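You operate a simulated robot arm through the tools that you are given. There is no shell and no other tool.

You are at the controls of a simulated robot arm. One attempt, no reset.

TASK
Test the socket board's trip with the EXTRA switch on, then reset it.
Fine: press TEST and see LIVE go out; main switch off, trip lever up, main on again, EXTRA switch off.

Only the result counts: the job must be done as asked and must still hold three seconds after the hand-in. Knocking over, shifting, dropping, spilling or breaking anything else fails it.

THE ROBOT
A 6-joint arm with a two-finger gripper, fixed in place. Base frame: the origin is on the floor under the middle of its stand, x ahead of it, y to its left, z up. Lengths are in cm, angles in degrees, forces in N, time in s.
It reaches about 157.2 cm from its shoulder. Its first joint turns from -166.0 to 166.0 degrees. Payload 2.45 kg.
The TCP is the grasp point between the finger pads, 2 cm short of the fingertips. In the tool frame z runs along the fingers and y along their closing line. The gripper opens to 14 cm; its body begins 16.8 cm behind the TCP.
Orientation is that of the tool frame in the base frame, as a unit quaternion [w, x, y, z]. With the fingers straight down and closing along the base's y, the tool's x points along the base's -x, its y along +y and its z along -z.

THE INTERFACE
- The arm moves only by the tool apply_moves. Its argument "commands" is a list of rows, each an object of numbers (a shift or turn left out is 0, a gripper value left out holds the last): "dx", "dy", "dz": the shift along the base's x, y, z in m; "wx", "wy", "wz": the turn, a rotation vector about the base's x, y, z in degrees; "claw": the gripper command, from -1 (fully open) to 1 (shut), values between in proportion. In form: [{"dx": .., "dy": .., "dz": .., "wx": .., "wy": .., "wz": .., "claw": ..}, ...]. A call has 1 to 20 rows; each row shifts and turns the commanded pose from where the row before left it. Rows are played at 5 a second. More than 5 cm and 8.6 degrees between two rows, or a gripper value outside its range, and nothing of the call is played. A pose out of reach is approached as far as the arm can. The call stops where the force on the tool passes 90 N (or 10 N more than at its start, if that is more) or the arm is blocked; 0.2 s more then pass. Each finger travels about 4.5 cm/s and halts on what it meets, pressing with about 43 N; the grip force reading is that of the motor and also rises with nothing between the fingers. The clock runs only during rows and for 0.2 s after the last one: add rows that do not move to give the fingers time. It gives the time, the measured TCP pose, the force on the tool (base axes), the opening and the grip force at its end, in the units of the frame above (readings bear some noise), with the torque about the TCP (base axes, N m) and any sound that the robot's microphone picked up, and new pictures: "views" is both (left out), scene, wrist or none.
- Cameras (640 x 400 px; columns grow to the right, rows downward): "scene" is fixed at [22.04, -50.23, 167.81]; the picture's right is [-0.06, -1.00, 0.00], its down [-0.66, 0.04, -0.75] and it looks along [0.75, -0.05, -0.67] (base axes); focal length 214 px, centre (320, 200). "wrist" rides on the gripper at [7.8, 1.1, -20.9] in the tool frame; the picture's right is [-0.14, 0.99, 0.00], its down [-0.92, -0.13, -0.37] and it looks along [-0.36, -0.05, 0.93] (tool axes); focal length 280 px, centre (320, 200). There is no depth. A picture from a camera that has moved, and an enlarged one, comes with that camera's place and axes in the base frame and with its lens.
- zoom(camera, box): a new picture of the part [left, top, right, bottom] of that camera's present view, enlarged. It takes no simulated time.
- hand_in(): hands the job in; it is judged then, once.

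Nothing tells you positions but the pictures and the camera data. Unless the task says otherwise, let go and move clear before handing in.

The tools are called after ">>>" by a JSON object that holds its "name" and its "arguments". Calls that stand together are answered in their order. apply_moves: Moves the arm, as the interface text tells. Its arguments: {"type":"object","properties":{"commands":{"type":"array","items":{"type":"object","properties":{"dx":{"type":"number"},"dy":{"type":"number"},"dz":{"type":"number"},"wx":{"type":"number"},"wy":{"type":"number"},"wz":{"type":"number"},"claw":{"type":"number"}}}},"views":{"type":"string","enum":["both","scene","wrist","none"]}},"required":["commands"]} The other tools are called the same way: zoom (camera, box) takes an enlarged picture of a part of a camera's view; hand_in () hands the job in.

At the start:

```text
time: 0.0
eef_pos: [56.44, -3.86, 149.24]
orientation: [0.0, 0.0, 1.0, 0.0]
contact_force: [-0.9, 0.2, -0.2]
torque: [0.03, -0.01, -0.02]
gripper_width: 14.01
gripper_force: 0.1
```

scene: 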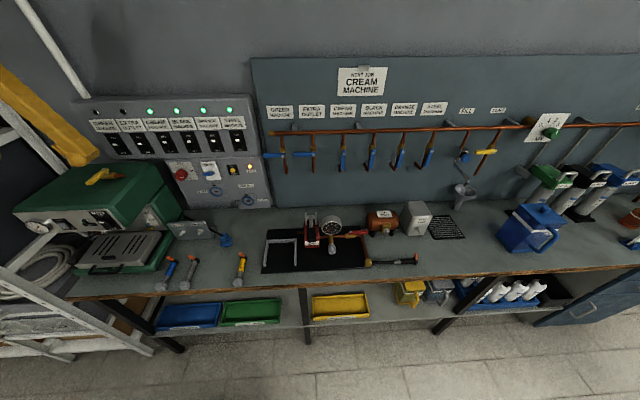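
wrist: 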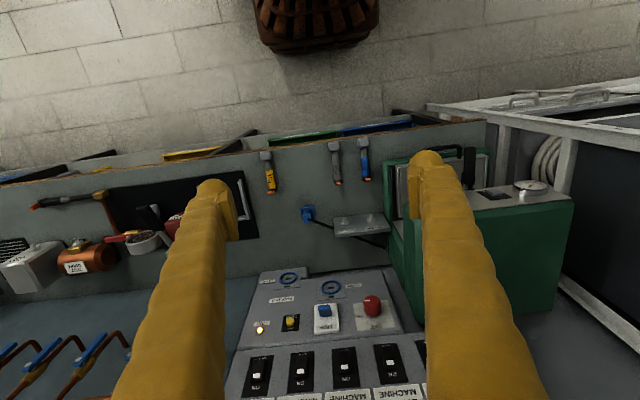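

I see a wall switch panel at the left of the scene with labelled breakers, a red button, a main switch and probably TEST/trip controls. I'll zoom in to read the labels before moving.

>>> {"name": "zoom", "arguments": {"camera": "scene", "box": [70, 90, 280, 220]}}

>>> {"name": "zoom", "arguments": {"camera": "wrist", "box": [220, 260, 440, 400]}}

>>> {"name": "zoom", "arguments": {"camera": "scene", "box": [70, 90, 170, 160]}}

>>> {"name": "zoom", "arguments": {"camera": "scene", "box": [160, 145, 280, 215]}}

```text
3.05 times, centred on (175, 155) of scene
camera zoom: at [22.04, -50.23, 167.81], right [-0.06, -1.0, 0.0], down [-0.66, 0.04, -0.75], along [0.75, -0.05, -0.67], focal length 654 px, centre (762, 337)
```

zoom: 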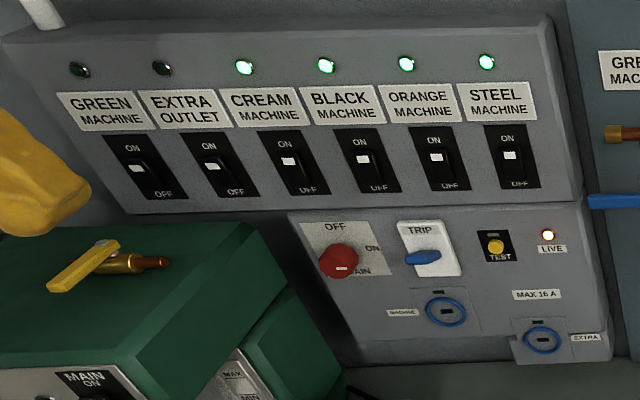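

```text
2.86 times, centred on (330, 330) of wrist
camera zoom: at [48.62, -2.85, 170.2], right [0.14, 0.99, 0.0], down [0.92, -0.13, 0.37], along [0.36, -0.05, -0.93], focal length 801 px, centre (291, -171)
```

zoom: 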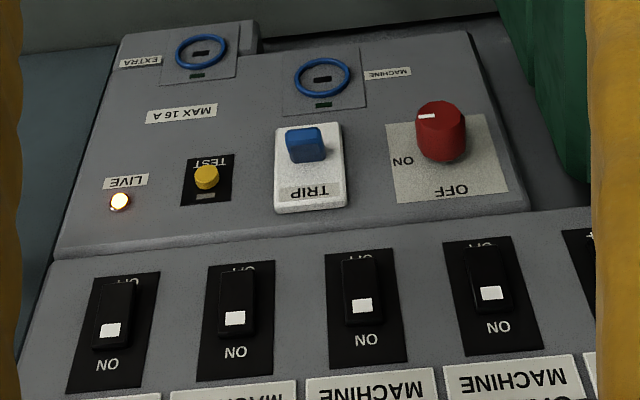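

```text
5.71 times, centred on (120, 125) of scene
camera zoom: at [22.04, -50.23, 167.81], right [-0.06, -1.0, 0.0], down [-0.66, 0.04, -0.75], along [0.75, -0.05, -0.67], focal length 1226 px, centre (1463, 629)
```

zoom: 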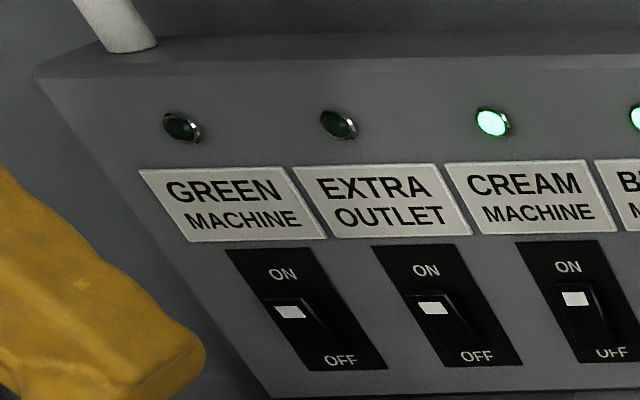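

```text
5.33 times, centred on (220, 180) of scene
camera zoom: at [22.04, -50.23, 167.81], right [-0.06, -1.0, 0.0], down [-0.66, 0.04, -0.75], along [0.75, -0.05, -0.67], focal length 1144 px, centre (853, 307)
```

zoom: 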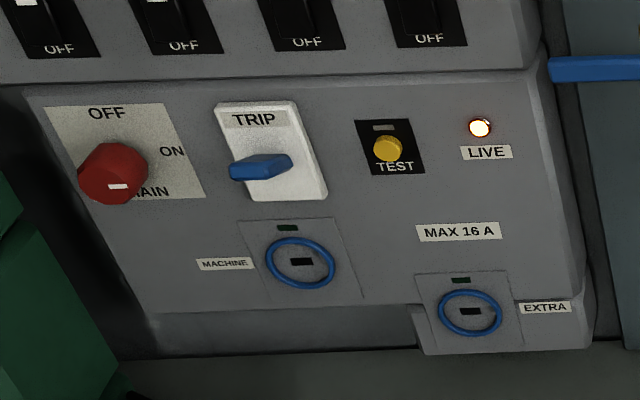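

The socket board sits on the wall around x≈100, z≈116: MAIN knob near y≈3 (pointing ON), TRIP lever near y≈-9, TEST near y≈-18. The rocker row is above at z≈129, with EXTRA OUTLET near y≈13 (off, lamp dark). I'll first tip the gripper level toward the wall, staying clear, to look at the board from in front.

>>> {"name": "apply_moves", "arguments": {"commands": [{"wy": -8.2, "claw": -1}, {"wy": -8.2}, {"wy": -8.2}, {"wy": -8.2}, {"wy": -8.2}, {"wy": -8.2}, {"wy": -8.2}, {"wy": -8.2}, {"wy": -8.2}, {"wy": -8.2}, {"wy": -8.0}, {"dz": -0.05}, {"dz": -0.05}, {"dz": -0.05}, {}]}}

```text
time: 0.9
eef_pos: [65.65, -4.86, 138.32]
orientation: [0.158, 0.002, 0.987, 0.009]
contact_force: [0.6, 0.1, -0.6]
torque: [-0.01, 0.0, 0.01]
gripper_width: 14.0
gripper_force: 0.0
stopped in row 4: the arm was blocked; the commanded pose is now the measured one
camera wrist: at [51.76, -4.05, 155.7], right [0.13, 0.99, 0.06], down [0.76, -0.14, 0.64], along [0.64, -0.04, -0.77], focal length 280 px, centre (320, 200)
```

scene: 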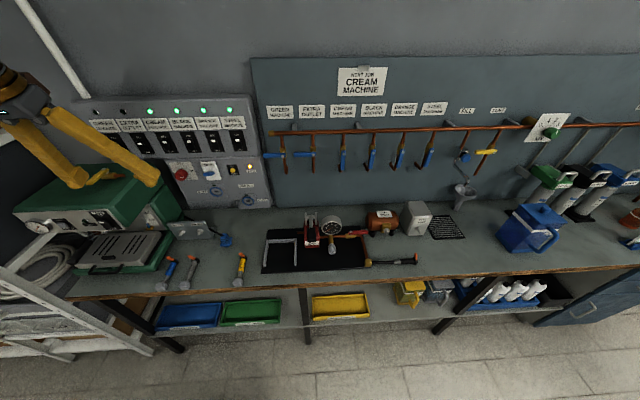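
wrist: 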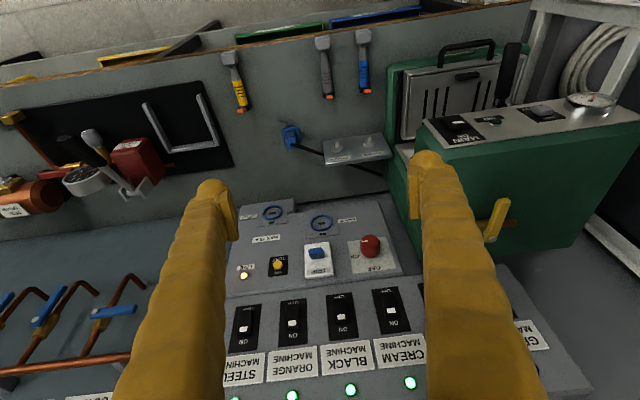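

The arm was stopped part-way, with the TCP drifting to (65.7, -4.9, 138.3), likely awkward joint geometry close to the base. I'll turn more slowly from here and see whether it follows.

>>> {"name": "apply_moves", "arguments": {"commands": [{}, {"wy": -4, "dx": 0.005}, {"wy": -4, "dx": 0.005}, {"wy": -4, "dx": 0.005}, {"wy": -4, "dx": 0.005}], "views": "scene"}}

```text
time: 2.4
eef_pos: [71.29, -5.16, 132.28]
orientation: [0.253, 0.003, 0.967, 0.014]
contact_force: [-0.6, 0.1, 0.9]
torque: [0.02, -0.01, 0.02]
gripper_width: 13.98
gripper_force: 0.1
stopped in row 5: the arm was blocked; the commanded pose is now the measured one
```

scene: 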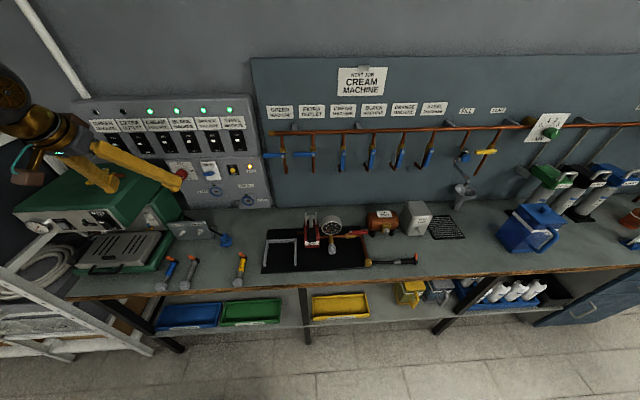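

The wrist follows the turn but drags the TCP outward and down, so the close-in level pose seems out of reach. I'll go on pitching while moving outward, staying well off the board.

>>> {"name": "apply_moves", "arguments": {"commands": [{"wy": -5, "dx": 0.02, "dz": -0.01}, {"wy": -5, "dx": 0.02, "dz": -0.01}, {"wy": -5, "dx": 0.02, "dz": -0.01}, {}], "views": "both"}}

```text
time: 3.4
eef_pos: [77.05, -5.21, 129.61]
orientation: [0.381, 0.0, 0.925, 0.013]
contact_force: [0.0, -0.1, 0.3]
torque: [-0.01, 0.01, 0.0]
gripper_width: 14.02
gripper_force: 0.0
camera wrist: at [56.83, -4.51, 139.14], right [0.09, 0.99, 0.12], down [0.4, -0.15, 0.91], along [0.91, -0.03, -0.41], focal length 280 px, centre (320, 200)
```

scene: 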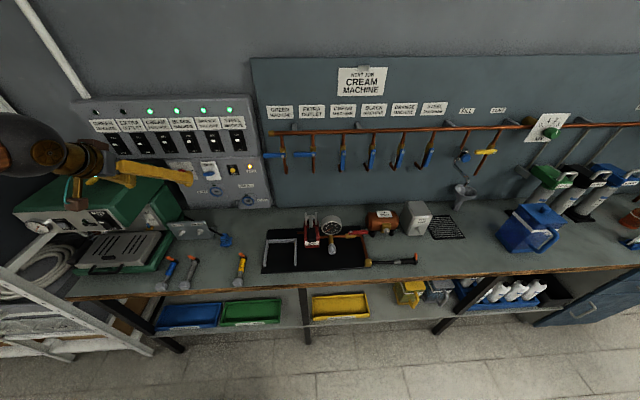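
wrist: 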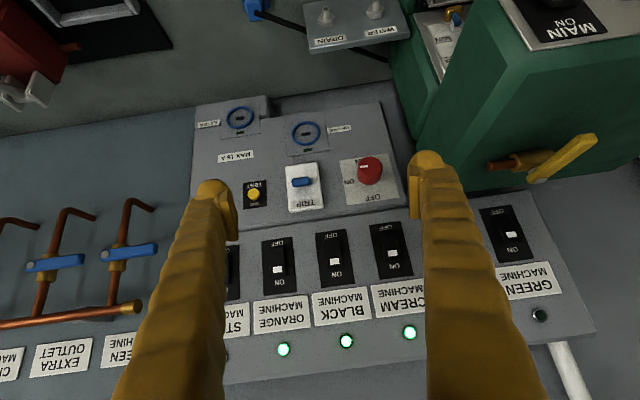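

The arm follows now (TCP at (77, -5.2, 129.6), pitched 45°). I'll zoom in to judge the board details and the green machine's clearance next to the knob.

>>> {"name": "zoom", "arguments": {"camera": "scene", "box": [0, 90, 280, 265]}}

>>> {"name": "zoom", "arguments": {"camera": "wrist", "box": [180, 90, 440, 250]}}

```text
2.29 times, centred on (140, 178) of scene
camera zoom: at [22.04, -50.23, 167.81], right [-0.06, -1.0, 0.0], down [-0.66, 0.04, -0.75], along [0.75, -0.05, -0.67], focal length 490 px, centre (731, 251)
```

zoom: 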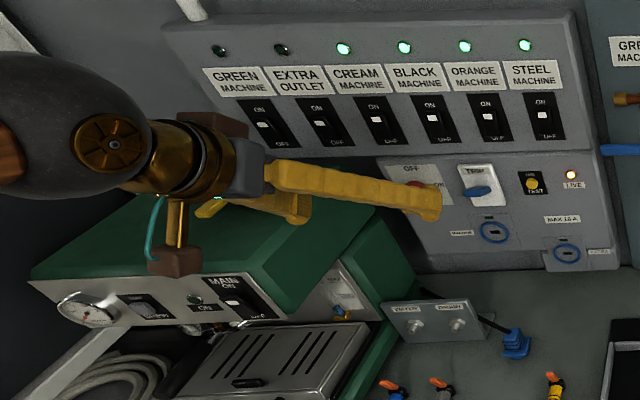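

```text
2.46 times, centred on (310, 170) of wrist
camera zoom: at [56.83, -4.51, 139.14], right [0.09, 0.99, 0.12], down [0.4, -0.15, 0.91], along [0.91, -0.03, -0.41], focal length 690 px, centre (345, 274)
```

zoom: 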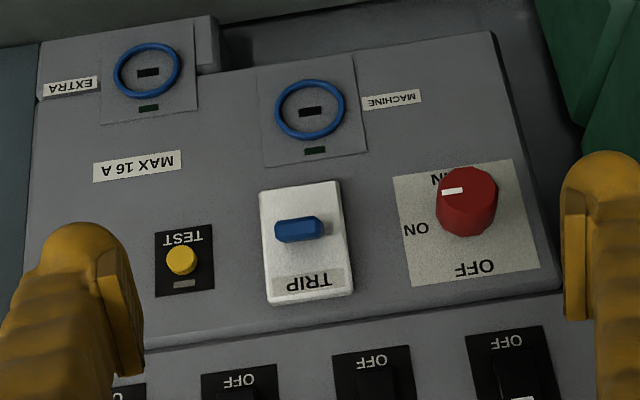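

The machine's top appears to reach about z≈125 in front of the EXTRA switch, so I'll keep the 45° downward pitch, which keeps the camera high. I'll close the fingers and go up and left for a clear view of the EXTRA rocker and the machine.

>>> {"name": "apply_moves", "arguments": {"commands": [{"dz": 0.03, "claw": 1}, {"dz": 0.03}, {"dz": 0.03}, {"dy": 0.04}, {"dy": 0.04}, {"dy": 0.04}, {"dy": 0.04}, {"dy": 0.02}, {}], "views": "both"}}

```text
time: 5.3
eef_pos: [76.86, 12.83, 139.07]
orientation: [0.382, 0.0, 0.924, 0.014]
contact_force: [-0.2, -0.2, 0.6]
torque: [0.03, 0.02, 0.01]
gripper_width: 0.02
gripper_force: 29.5
camera wrist: at [56.48, 13.49, 148.52], right [0.09, 0.99, 0.12], down [0.39, -0.15, 0.91], along [0.92, -0.03, -0.4], focal length 280 px, centre (320, 200)
```

scene: 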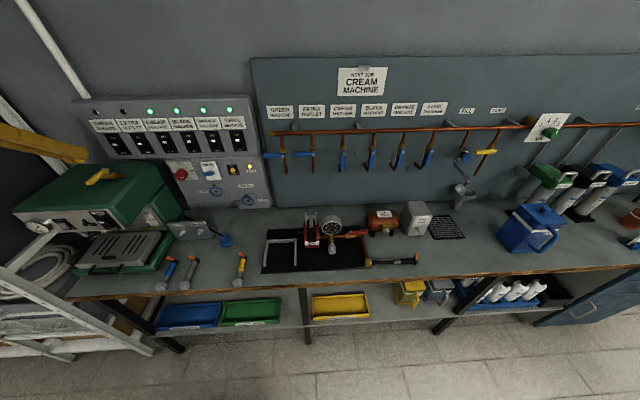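
wrist: 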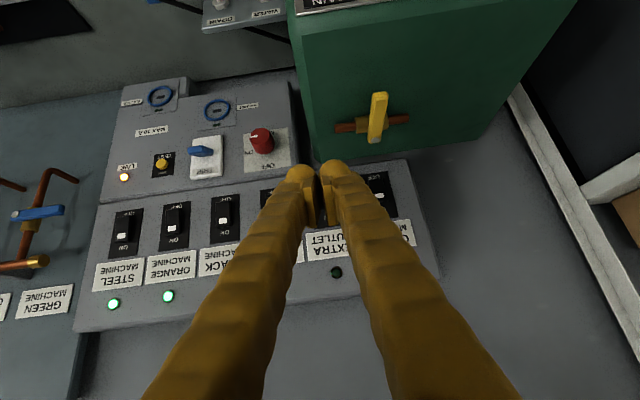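

Now both views show the machine; I'll zoom on both to triangulate its corners and the EXTRA rocker.

>>> {"name": "zoom", "arguments": {"camera": "scene", "box": [0, 130, 200, 255]}}

>>> {"name": "zoom", "arguments": {"camera": "wrist", "box": [220, 60, 460, 210]}}

>>> {"name": "zoom", "arguments": {"camera": "scene", "box": [75, 95, 155, 165]}}

```text
3.20 times, centred on (100, 192) of scene
camera zoom: at [22.04, -50.23, 167.81], right [-0.06, -1.0, 0.0], down [-0.66, 0.04, -0.75], along [0.75, -0.05, -0.67], focal length 686 px, centre (1024, 224)
```

zoom: 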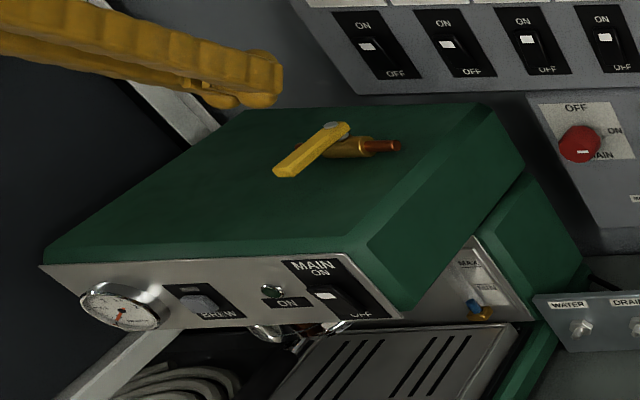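

```text
2.67 times, centred on (340, 135) of wrist
camera zoom: at [56.48, 13.49, 148.52], right [0.09, 0.99, 0.12], down [0.39, -0.15, 0.91], along [0.92, -0.03, -0.4], focal length 748 px, centre (267, 373)
```

zoom: 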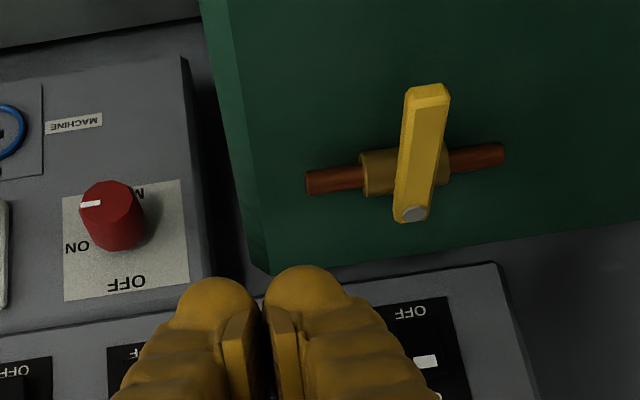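

```text
5.71 times, centred on (115, 130) of scene
camera zoom: at [22.04, -50.23, 167.81], right [-0.06, -1.0, 0.0], down [-0.66, 0.04, -0.75], along [0.75, -0.05, -0.67], focal length 1226 px, centre (1491, 600)
```

zoom: 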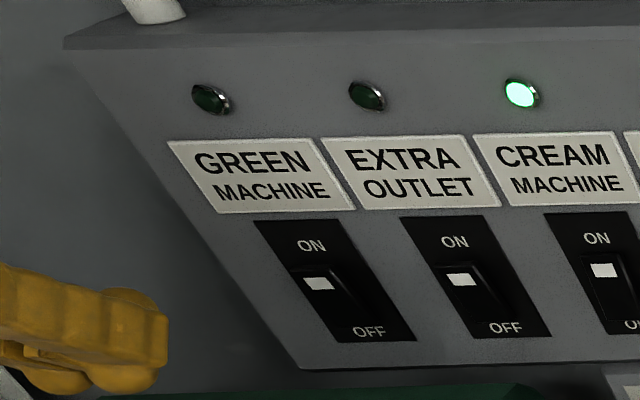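

Machine's top is about z≈122 (right edge y≈13), the valve lever is at y≈21, z≈126; the EXTRA rocker is near y≈12.6, z 127–131 with its top edge sticking out (OFF). I'll bring the closed fingertips close to its upper half and check before pressing.

>>> {"name": "apply_moves", "arguments": {"commands": [{"dx": 0.03, "dz": -0.015}, {"dx": 0.03, "dz": -0.015}, {"dx": 0.03, "dz": -0.015}, {"dx": 0.03, "dz": -0.015}, {"dx": 0.03, "dz": -0.012}, {}], "views": "both"}}

>>> {"name": "zoom", "arguments": {"camera": "wrist", "box": [240, 120, 420, 270]}}

>>> {"name": "zoom", "arguments": {"camera": "scene", "box": [75, 95, 185, 165]}}

```text
time: 6.8
eef_pos: [91.85, 12.82, 131.91]
orientation: [0.382, 0.001, 0.924, 0.013]
contact_force: [-0.8, -1.1, 0.2]
torque: [-0.04, 0.0, 0.02]
gripper_width: 0.0
gripper_force: 29.1
camera wrist: at [71.6, 13.51, 141.28], right [0.09, 0.99, 0.12], down [0.39, -0.15, 0.91], along [0.92, -0.03, -0.4], focal length 280 px, centre (320, 200)
```

scene: 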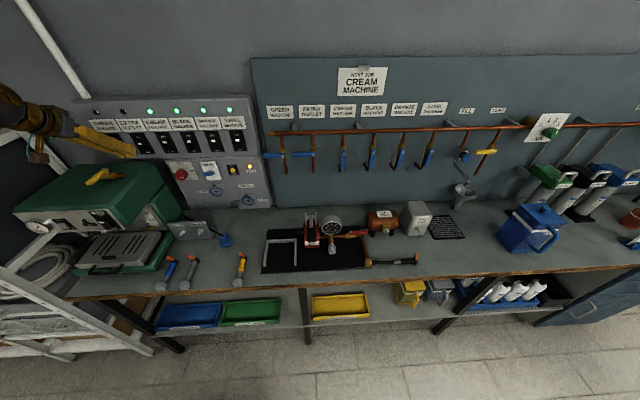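
wrist: 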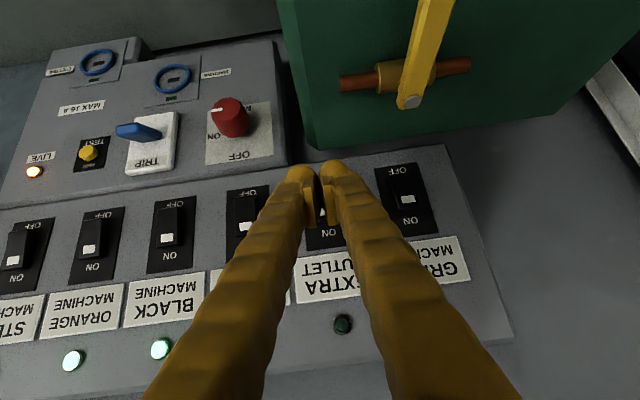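

```text
2.67 times, centred on (330, 195) of wrist
camera zoom: at [71.6, 13.51, 141.28], right [0.09, 0.99, 0.12], down [0.39, -0.15, 0.91], along [0.92, -0.03, -0.4], focal length 748 px, centre (293, 213)
```

zoom: 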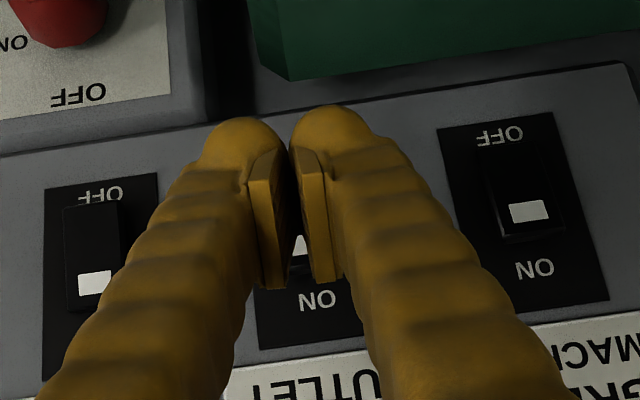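

```text
5.71 times, centred on (130, 130) of scene
camera zoom: at [22.04, -50.23, 167.81], right [-0.06, -1.0, 0.0], down [-0.66, 0.04, -0.75], along [0.75, -0.05, -0.67], focal length 1226 px, centre (1406, 600)
```

zoom: 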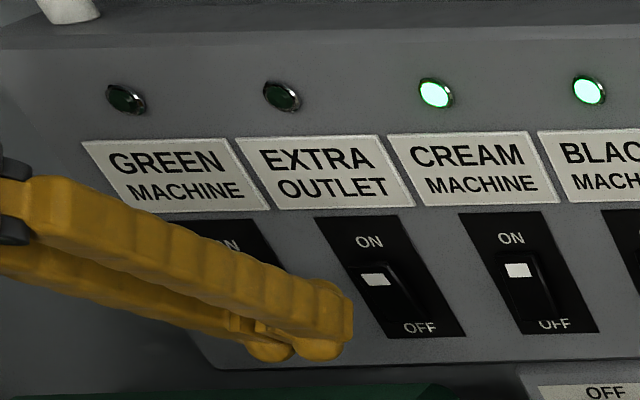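

The closed fingertips are about 5 cm short of the rocker, lined up in y. I'll lower slightly to z≈131.3 and move in gently, watching for contact and a click.

>>> {"name": "apply_moves", "arguments": {"commands": [{"dx": 0.015, "dz": -0.003}, {"dx": 0.015, "dz": -0.003}, {"dx": 0.01}, {"dx": 0.005}, {"dx": 0.005}, {}], "views": "both"}}

>>> {"name": "zoom", "arguments": {"camera": "wrist", "box": [240, 120, 420, 270]}}

>>> {"name": "zoom", "arguments": {"camera": "scene", "box": [75, 95, 185, 165]}}

```text
time: 8.2
eef_pos: [96.97, 12.85, 131.32]
orientation: [0.382, 0.001, 0.924, 0.014]
contact_force: [0.1, -1.0, 0.2]
torque: [-0.03, -0.01, -0.01]
gripper_width: 0.0
gripper_force: 29.7
camera wrist: at [76.62, 13.48, 140.64], right [0.09, 0.99, 0.12], down [0.39, -0.15, 0.91], along [0.92, -0.03, -0.4], focal length 280 px, centre (320, 200)
```

scene: 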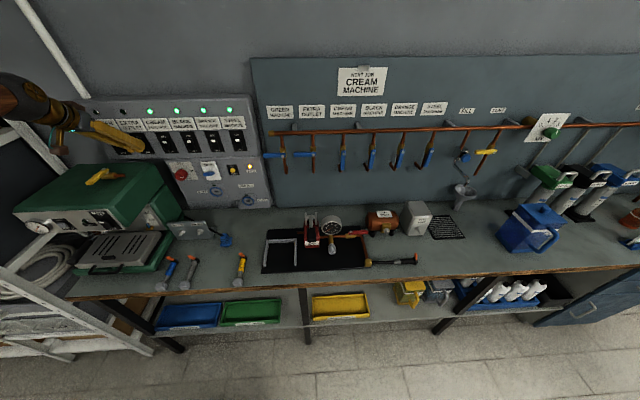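
wrist: 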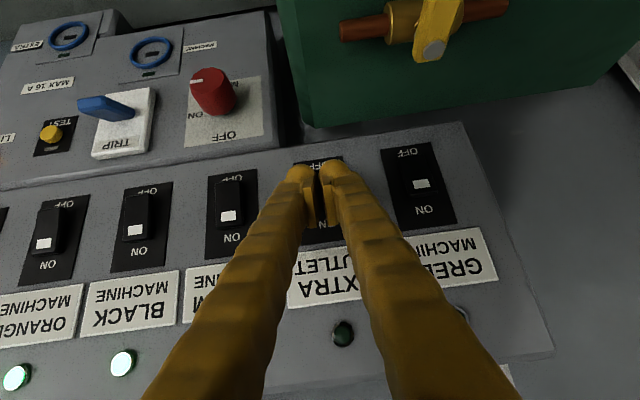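

```text
2.67 times, centred on (330, 195) of wrist
camera zoom: at [76.62, 13.48, 140.64], right [0.09, 0.99, 0.12], down [0.39, -0.15, 0.91], along [0.92, -0.03, -0.4], focal length 748 px, centre (293, 213)
```

zoom: 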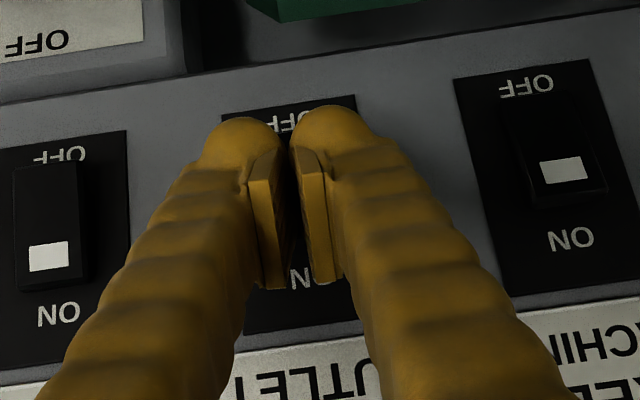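

```text
5.71 times, centred on (130, 130) of scene
camera zoom: at [22.04, -50.23, 167.81], right [-0.06, -1.0, 0.0], down [-0.66, 0.04, -0.75], along [0.75, -0.05, -0.67], focal length 1226 px, centre (1406, 600)
```

zoom: 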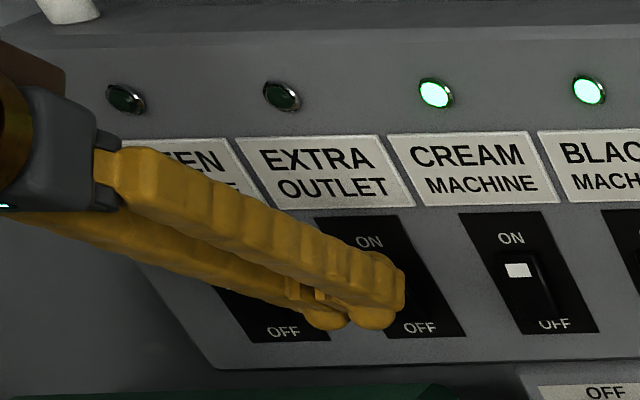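

No contact yet and the lamp is still dark; the tips are right at the rocker. I'll advance in small steps.

>>> {"name": "apply_moves", "arguments": {"commands": [{"dx": 0.003}, {"dx": 0.003}, {"dx": 0.003}, {"dx": 0.003}, {}], "views": "scene"}}

>>> {"name": "zoom", "arguments": {"camera": "scene", "box": [75, 95, 185, 165]}}

```text
time: 9.3
eef_pos: [98.14, 12.94, 131.21]
orientation: [0.382, 0.0, 0.924, 0.014]
contact_force: [0.0, -0.2, -0.3]
torque: [-0.02, 0.01, 0.01]
gripper_width: 0.0
gripper_force: 29.4
```

scene: 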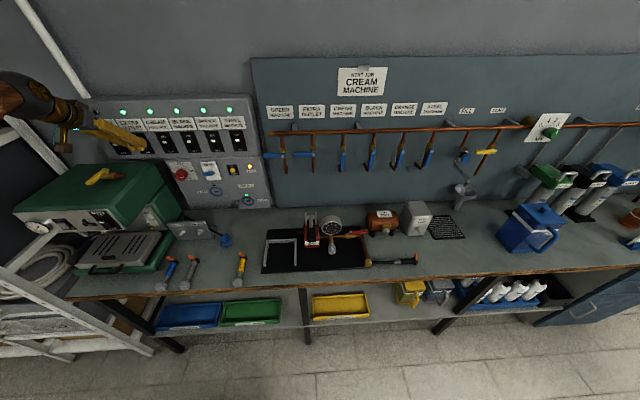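

```text
5.71 times, centred on (130, 130) of scene
camera zoom: at [22.04, -50.23, 167.81], right [-0.06, -1.0, 0.0], down [-0.66, 0.04, -0.75], along [0.75, -0.05, -0.67], focal length 1226 px, centre (1406, 600)
```

zoom: 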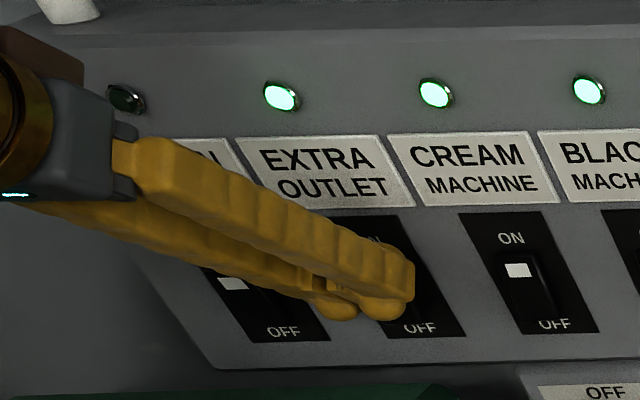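

EXTRA's lamp is now lit, so that switch is on. I'll back off and move over to in front of the TEST button, staying clear of the board.

>>> {"name": "apply_moves", "arguments": {"commands": [{"dx": -0.03}, {"dx": -0.04}, {"dx": -0.04}, {"dy": -0.05}, {"dy": -0.05}, {"dy": -0.05}, {"dy": -0.05}, {"dy": -0.05}, {"dy": -0.05}, {"dy": -0.02}, {}], "views": "both"}}

>>> {"name": "zoom", "arguments": {"camera": "wrist", "box": [200, 40, 440, 190]}}

>>> {"name": "zoom", "arguments": {"camera": "scene", "box": [70, 90, 280, 220]}}

```text
time: 11.8
eef_pos: [87.02, -19.22, 131.24]
orientation: [0.382, 0.0, 0.924, 0.014]
contact_force: [-0.2, -0.3, 0.0]
torque: [-0.01, 0.04, 0.0]
gripper_width: 0.0
gripper_force: 29.6
camera wrist: at [66.73, -18.54, 140.65], right [0.09, 0.99, 0.12], down [0.39, -0.15, 0.91], along [0.92, -0.03, -0.4], focal length 280 px, centre (320, 200)
```

scene: 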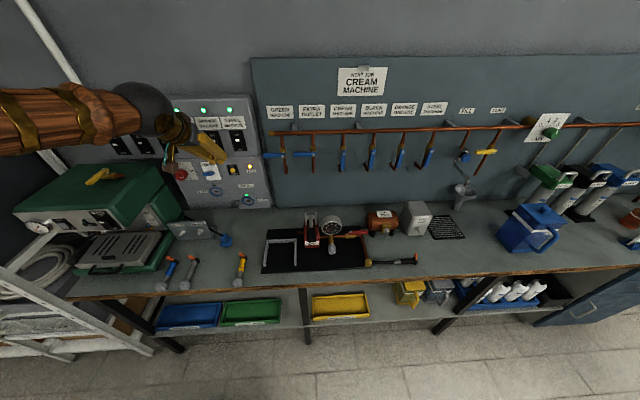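
wrist: 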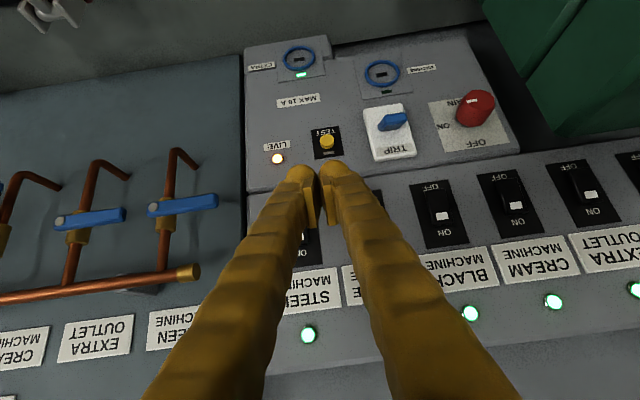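

```text
2.67 times, centred on (320, 115) of wrist
camera zoom: at [66.73, -18.54, 140.65], right [0.09, 0.99, 0.12], down [0.39, -0.15, 0.91], along [0.92, -0.03, -0.4], focal length 748 px, centre (320, 427)
```

zoom: 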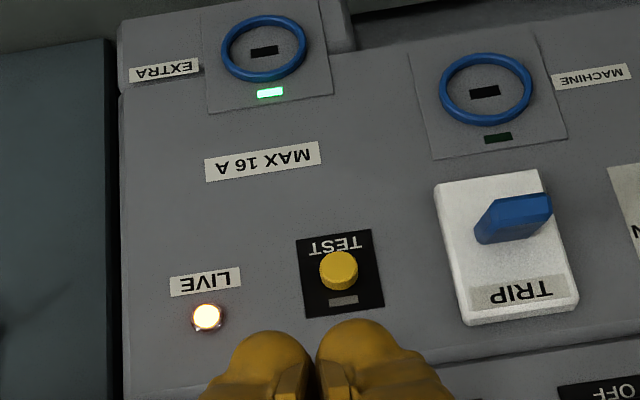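

```text
3.05 times, centred on (175, 155) of scene
camera zoom: at [22.04, -50.23, 167.81], right [-0.06, -1.0, 0.0], down [-0.66, 0.04, -0.75], along [0.75, -0.05, -0.67], focal length 654 px, centre (762, 337)
```

zoom: 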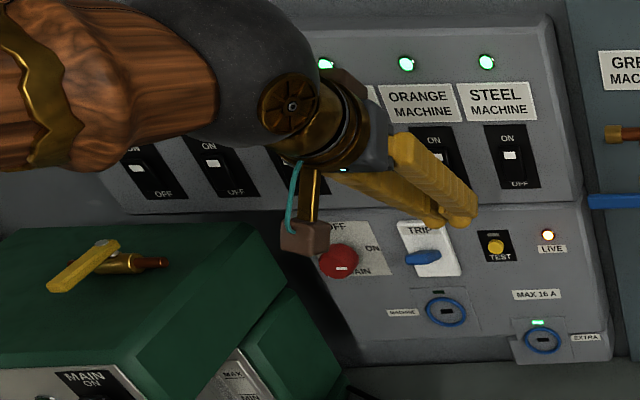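

The EXTRA socket's lamp is green and LIVE is lit. TEST is at about (101, -17.5, 115.5), with my left fingertip lined up with it in y. I'll go down to z≈115.7 at a safe distance.

>>> {"name": "apply_moves", "arguments": {"commands": [{"dz": -0.05}, {"dz": -0.05}, {"dz": -0.05}, {"dx": 0.03, "dz": -0.005}, {"dx": 0.02}, {}], "views": "both"}}

>>> {"name": "zoom", "arguments": {"camera": "wrist", "box": [220, 100, 460, 250]}}

>>> {"name": "zoom", "arguments": {"camera": "scene", "box": [160, 130, 280, 215]}}

```text
time: 13.2
eef_pos: [92.09, -19.28, 115.72]
orientation: [0.382, 0.001, 0.924, 0.014]
contact_force: [-0.3, 0.1, -0.5]
torque: [-0.01, 0.01, 0.0]
gripper_width: 0.01
gripper_force: 29.4
camera wrist: at [71.75, -18.62, 125.16], right [0.09, 0.99, 0.12], down [0.39, -0.15, 0.91], along [0.92, -0.03, -0.4], focal length 280 px, centre (320, 200)
```

scene: 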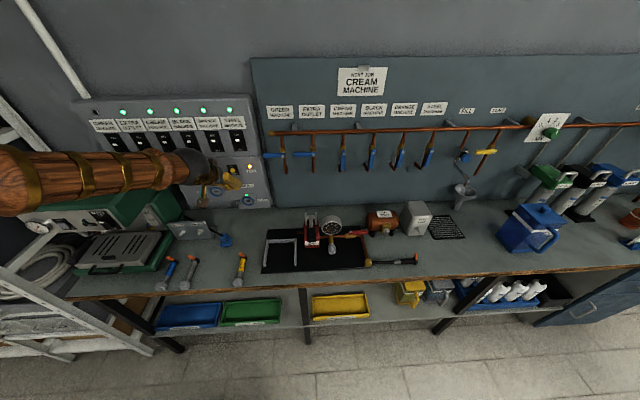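
wrist: 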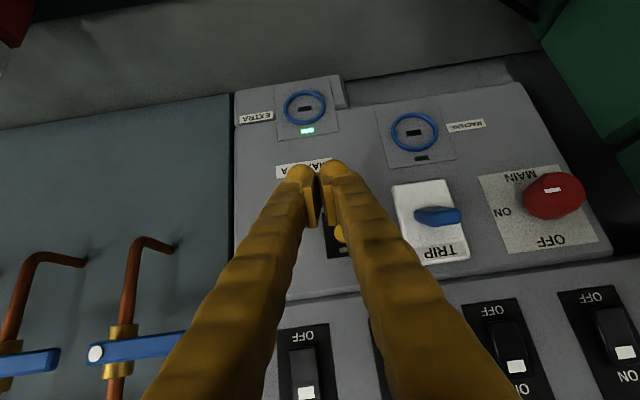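

```text
2.67 times, centred on (340, 175) of wrist
camera zoom: at [71.75, -18.62, 125.16], right [0.09, 0.99, 0.12], down [0.39, -0.15, 0.91], along [0.92, -0.03, -0.4], focal length 748 px, centre (267, 267)
```

zoom: 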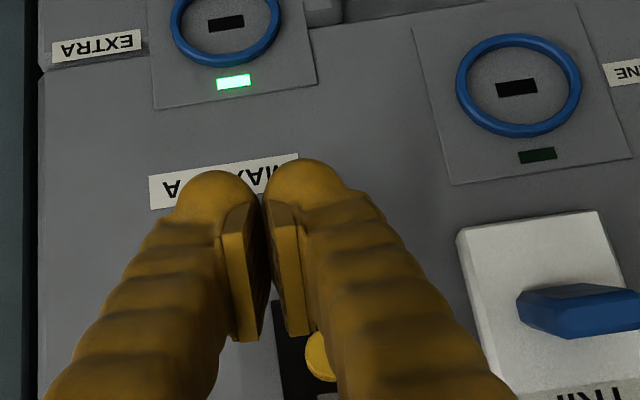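

```text
4.71 times, centred on (220, 172) of scene
camera zoom: at [22.04, -50.23, 167.81], right [-0.06, -1.0, 0.0], down [-0.66, 0.04, -0.75], along [0.75, -0.05, -0.67], focal length 1009 px, centre (791, 329)
```

zoom: 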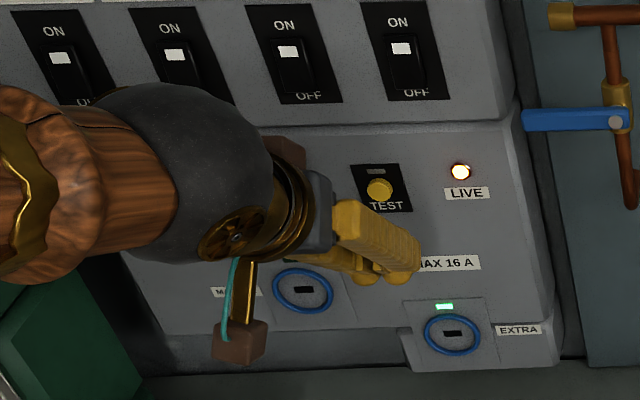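

The tips are about 6 cm off the face; refined estimate puts TEST at z≈116.4. I'll raise 1 cm and advance, slowing near the button.

>>> {"name": "apply_moves", "arguments": {"commands": [{"dz": 0.009, "dx": 0.01}, {"dx": 0.015}, {"dx": 0.015}, {"dx": 0.005}, {}], "views": "both"}}

>>> {"name": "zoom", "arguments": {"camera": "wrist", "box": [220, 100, 460, 250]}}

>>> {"name": "zoom", "arguments": {"camera": "scene", "box": [160, 130, 280, 215]}}

```text
time: 14.3
eef_pos: [96.62, -19.11, 116.54]
orientation: [0.382, 0.0, 0.924, 0.014]
contact_force: [-0.4, -0.1, 0.3]
torque: [0.01, 0.01, -0.03]
gripper_width: 0.0
gripper_force: 29.1
camera wrist: at [76.29, -18.55, 126.0], right [0.09, 0.99, 0.12], down [0.39, -0.15, 0.91], along [0.92, -0.03, -0.4], focal length 280 px, centre (320, 200)
```

scene: 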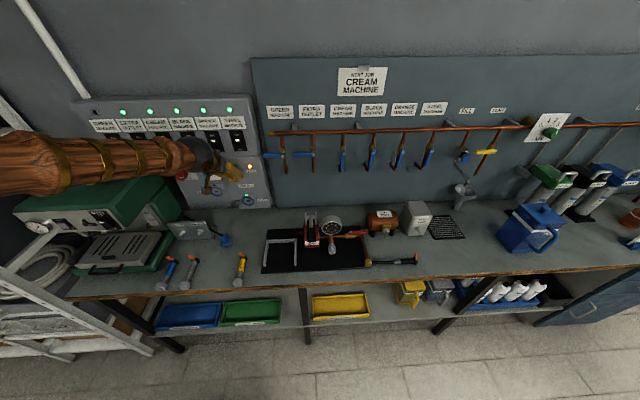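
wrist: 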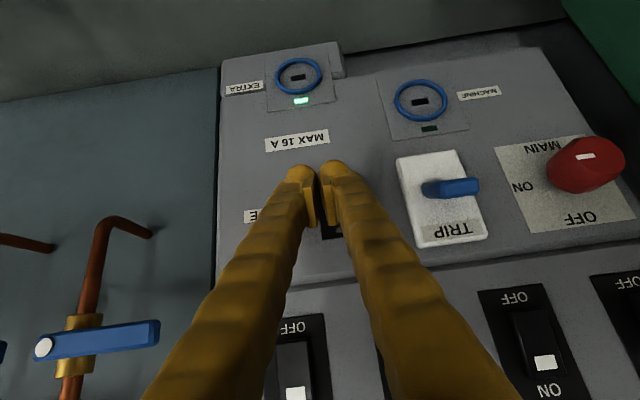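

```text
2.67 times, centred on (340, 175) of wrist
camera zoom: at [76.29, -18.55, 126.0], right [0.09, 0.99, 0.12], down [0.39, -0.15, 0.91], along [0.92, -0.03, -0.4], focal length 748 px, centre (267, 267)
```

zoom: 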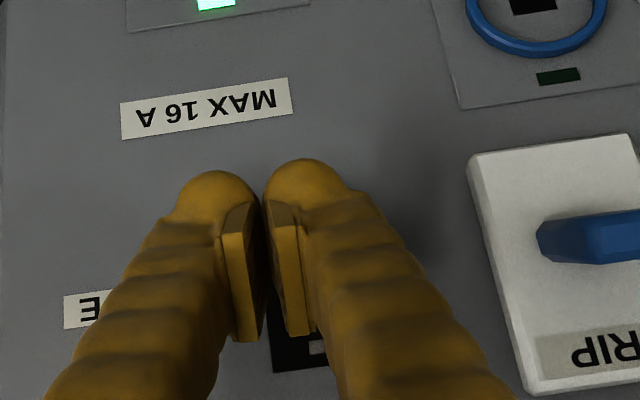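

```text
4.71 times, centred on (220, 172) of scene
camera zoom: at [22.04, -50.23, 167.81], right [-0.06, -1.0, 0.0], down [-0.66, 0.04, -0.75], along [0.75, -0.05, -0.67], focal length 1009 px, centre (791, 329)
```

zoom: 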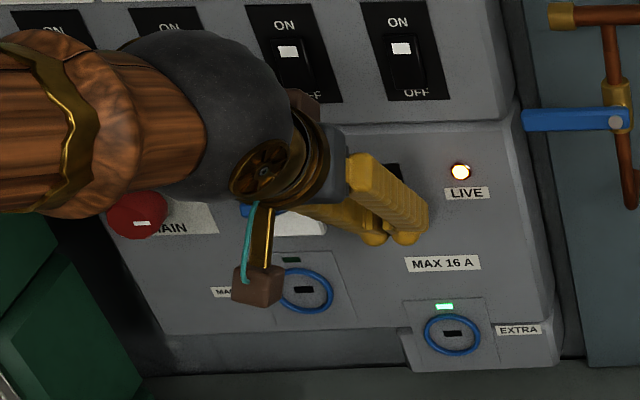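

Alignment looks right: the button sits directly behind the left fingertip. I'll press in small steps and watch LIVE.

>>> {"name": "apply_moves", "arguments": {"commands": [{"dx": 0.003}, {"dx": 0.003}, {"dx": 0.003}, {"dx": 0.003}, {}], "views": "scene"}}

>>> {"name": "zoom", "arguments": {"camera": "scene", "box": [160, 130, 280, 215]}}

```text
time: 15.6
eef_pos: [97.8, -19.15, 116.51]
orientation: [0.382, 0.0, 0.924, 0.014]
contact_force: [0.2, -0.1, -0.2]
torque: [0.03, -0.01, 0.01]
gripper_width: 0.02
gripper_force: 29.4
```

scene: 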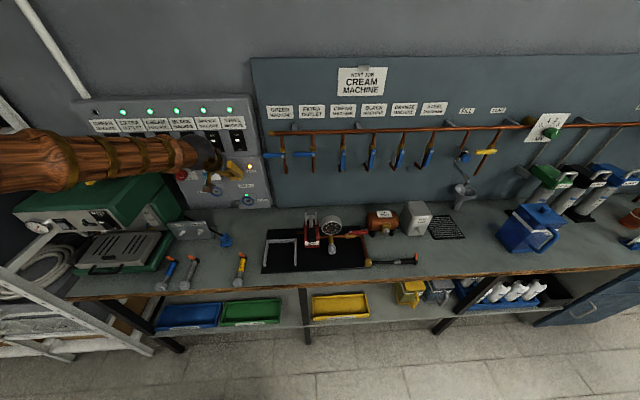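

```text
4.71 times, centred on (220, 172) of scene
camera zoom: at [22.04, -50.23, 167.81], right [-0.06, -1.0, 0.0], down [-0.66, 0.04, -0.75], along [0.75, -0.05, -0.67], focal length 1009 px, centre (791, 329)
```

zoom: 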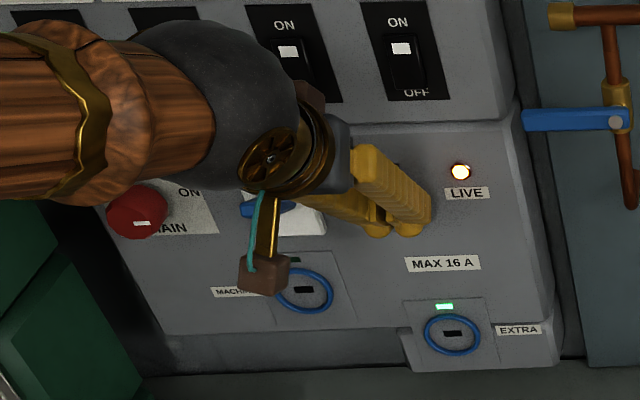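

No contact yet and LIVE is still on. Continuing in small steps.

>>> {"name": "apply_moves", "arguments": {"commands": [{"dx": 0.003}, {"dx": 0.003}, {"dx": 0.003}, {}], "views": "scene"}}

>>> {"name": "zoom", "arguments": {"camera": "scene", "box": [160, 130, 280, 215]}}

```text
time: 16.6
eef_pos: [98.73, -19.18, 116.74]
orientation: [0.382, 0.001, 0.924, 0.013]
contact_force: [-7.5, -1.2, 3.6]
torque: [0.02, -0.07, 0.08]
gripper_width: 0.0
gripper_force: 29.6
heard: click
```

scene: 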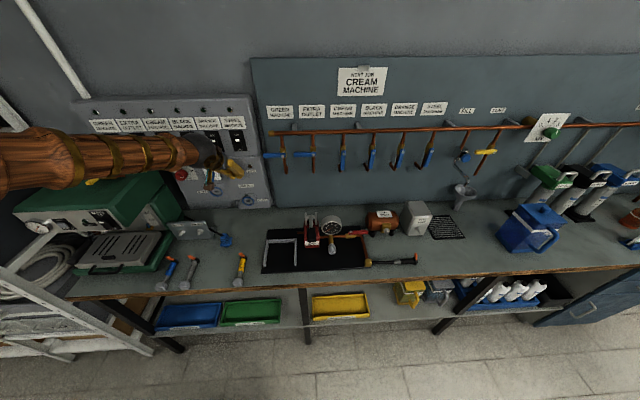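

```text
4.71 times, centred on (220, 172) of scene
camera zoom: at [22.04, -50.23, 167.81], right [-0.06, -1.0, 0.0], down [-0.66, 0.04, -0.75], along [0.75, -0.05, -0.67], focal length 1009 px, centre (791, 329)
```

zoom: 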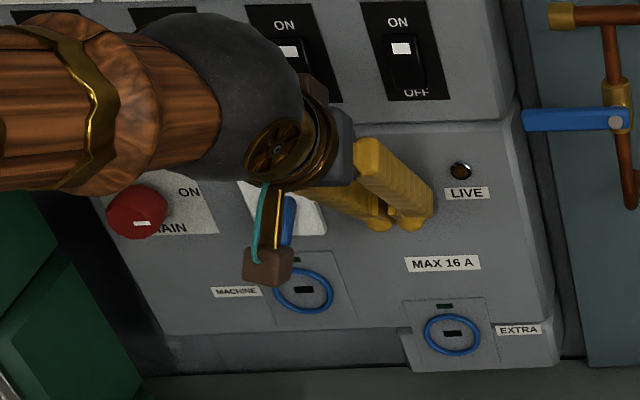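

Click heard: LIVE is out, all lamps are dark and the trip lever has dropped. I'll back off and look at the MAIN knob and the lever.

>>> {"name": "apply_moves", "arguments": {"commands": [{"dx": -0.03}, {"dx": -0.04}, {"dx": -0.05}, {"dz": 0.03, "dx": -0.03}, {"dy": 0.04, "dz": 0.03}, {"dy": 0.05, "dz": 0.03}, {"dy": 0.05}, {"dy": 0.04}, {}], "views": "both"}}

>>> {"name": "zoom", "arguments": {"camera": "wrist", "box": [180, 50, 460, 225]}}

>>> {"name": "zoom", "arguments": {"camera": "scene", "box": [130, 130, 280, 225]}}

```text
refused: row 6 steps farther than a row can; nothing moved
```

```text
2.29 times, centred on (320, 138) of wrist
camera zoom: at [78.37, -18.54, 126.02], right [0.09, 0.99, 0.12], down [0.39, -0.15, 0.91], along [0.92, -0.03, -0.4], focal length 641 px, centre (320, 343)
```

zoom: 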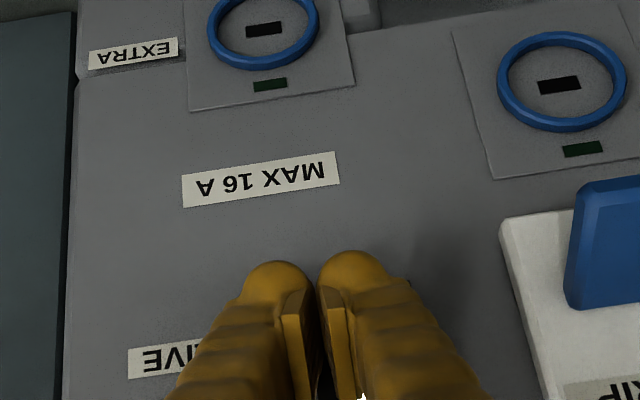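

```text
4.21 times, centred on (205, 178) of scene
camera zoom: at [22.04, -50.23, 167.81], right [-0.06, -1.0, 0.0], down [-0.66, 0.04, -0.75], along [0.75, -0.05, -0.67], focal length 903 px, centre (804, 295)
```

zoom: 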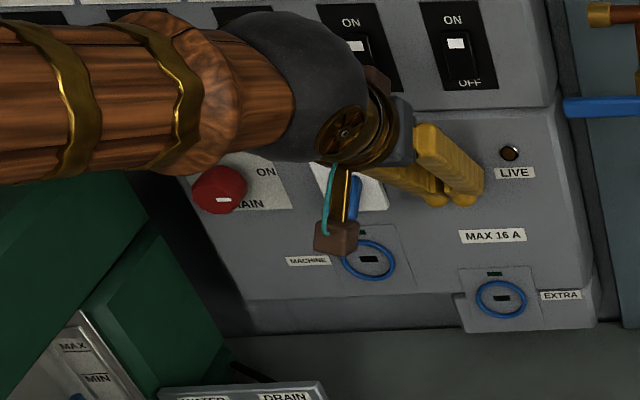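

The move was refused for one over-long step, so nothing moved. I'll back off again with shorter steps.

>>> {"name": "apply_moves", "arguments": {"commands": [{"dx": -0.03}, {"dx": -0.04}, {"dx": -0.045}, {"dz": 0.03, "dx": -0.03}, {"dy": 0.03, "dz": 0.03}, {"dy": 0.03, "dz": 0.03}, {"dy": 0.045}, {"dy": 0.045}, {"dy": 0.03}, {}], "views": "both"}}

>>> {"name": "zoom", "arguments": {"camera": "wrist", "box": [180, 50, 460, 225]}}

>>> {"name": "zoom", "arguments": {"camera": "scene", "box": [130, 130, 280, 225]}}

```text
time: 18.8
eef_pos: [84.15, -1.14, 125.52]
orientation: [0.381, 0.0, 0.924, 0.014]
contact_force: [0.4, -0.2, 0.2]
torque: [0.0, 0.01, -0.03]
gripper_width: 0.0
gripper_force: 29.0
camera wrist: at [63.86, -0.55, 134.96], right [0.09, 0.99, 0.12], down [0.39, -0.15, 0.91], along [0.92, -0.03, -0.4], focal length 280 px, centre (320, 200)
```

scene: 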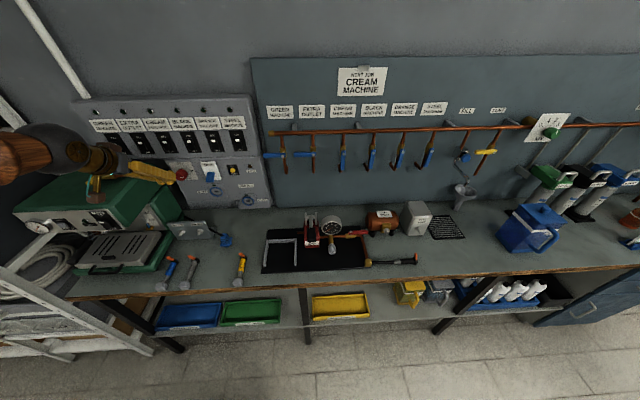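
wrist: 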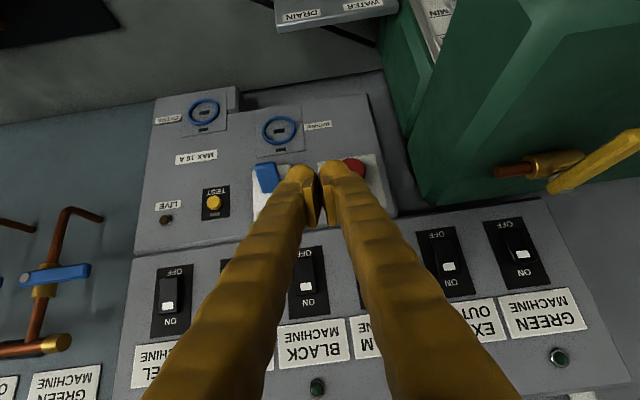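

```text
2.29 times, centred on (320, 138) of wrist
camera zoom: at [63.86, -0.55, 134.96], right [0.09, 0.99, 0.12], down [0.39, -0.15, 0.91], along [0.92, -0.03, -0.4], focal length 641 px, centre (320, 343)
```

zoom: 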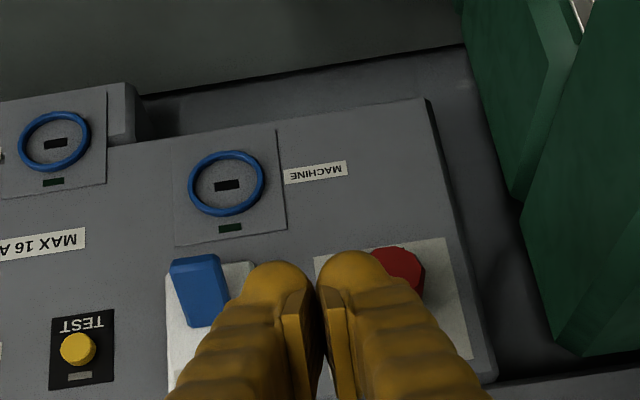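

```text
4.21 times, centred on (205, 178) of scene
camera zoom: at [22.04, -50.23, 167.81], right [-0.06, -1.0, 0.0], down [-0.66, 0.04, -0.75], along [0.75, -0.05, -0.67], focal length 903 px, centre (804, 295)
```

zoom: 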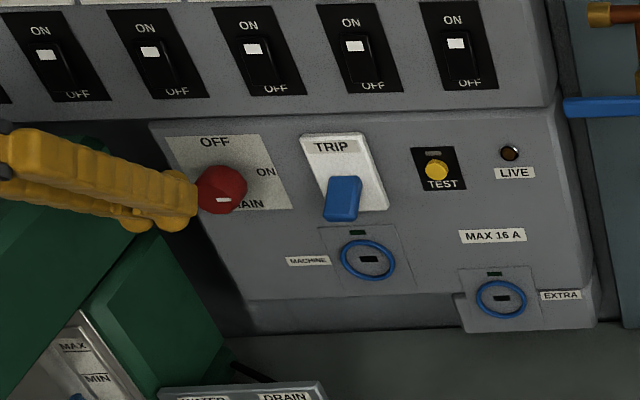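

LIVE remains out and the lever hangs down. MAIN's axis is at about (y 2.8, z 116.6), with the machine's side at y≈12. I'll bring the gripper level (camera underneath), half open, in front of the knob but short of it.

>>> {"name": "apply_moves", "arguments": {"commands": [{"wy": -5, "dx": 0.005, "claw": 0.0}, {"wy": -5, "dx": 0.005, "dy": 0.005}, {"wy": -5, "dx": 0.005, "dy": 0.005}, {"wy": -5, "dx": 0.005, "dy": 0.005}, {"wy": -5, "dx": 0.005, "dy": 0.005}, {"wy": -5, "dx": 0.005, "dy": 0.005}, {"wy": -5, "dx": 0.005, "dy": 0.005}, {"wy": -5, "dx": 0.005, "dy": 0.005}, {"wy": -5, "dx": 0.005, "dy": 0.005}, {"wz": -1.5}, {}], "views": "both"}}

```text
time: 21.1
eef_pos: [88.38, 0.85, 125.31]
orientation: [0.68, 0.022, 0.733, -0.016]
contact_force: [-0.4, 0.9, 0.7]
torque: [0.01, 0.02, -0.01]
gripper_width: 7.01
gripper_force: 0.0
out of reach, approached as far as the arm can: row 4, 5
camera wrist: at [67.0, 3.07, 119.19], right [0.06, 0.99, 0.14], down [-0.3, -0.12, 0.95], along [0.95, -0.1, 0.29], focal length 280 px, centre (320, 200)
```

scene: 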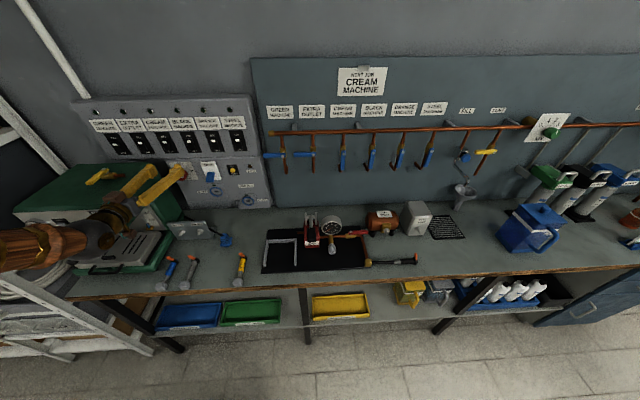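
wrist: 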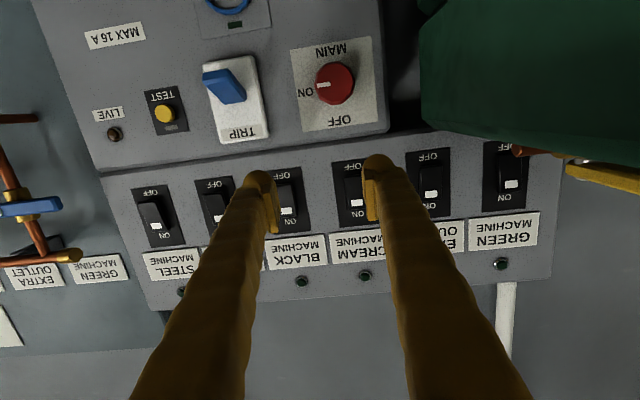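

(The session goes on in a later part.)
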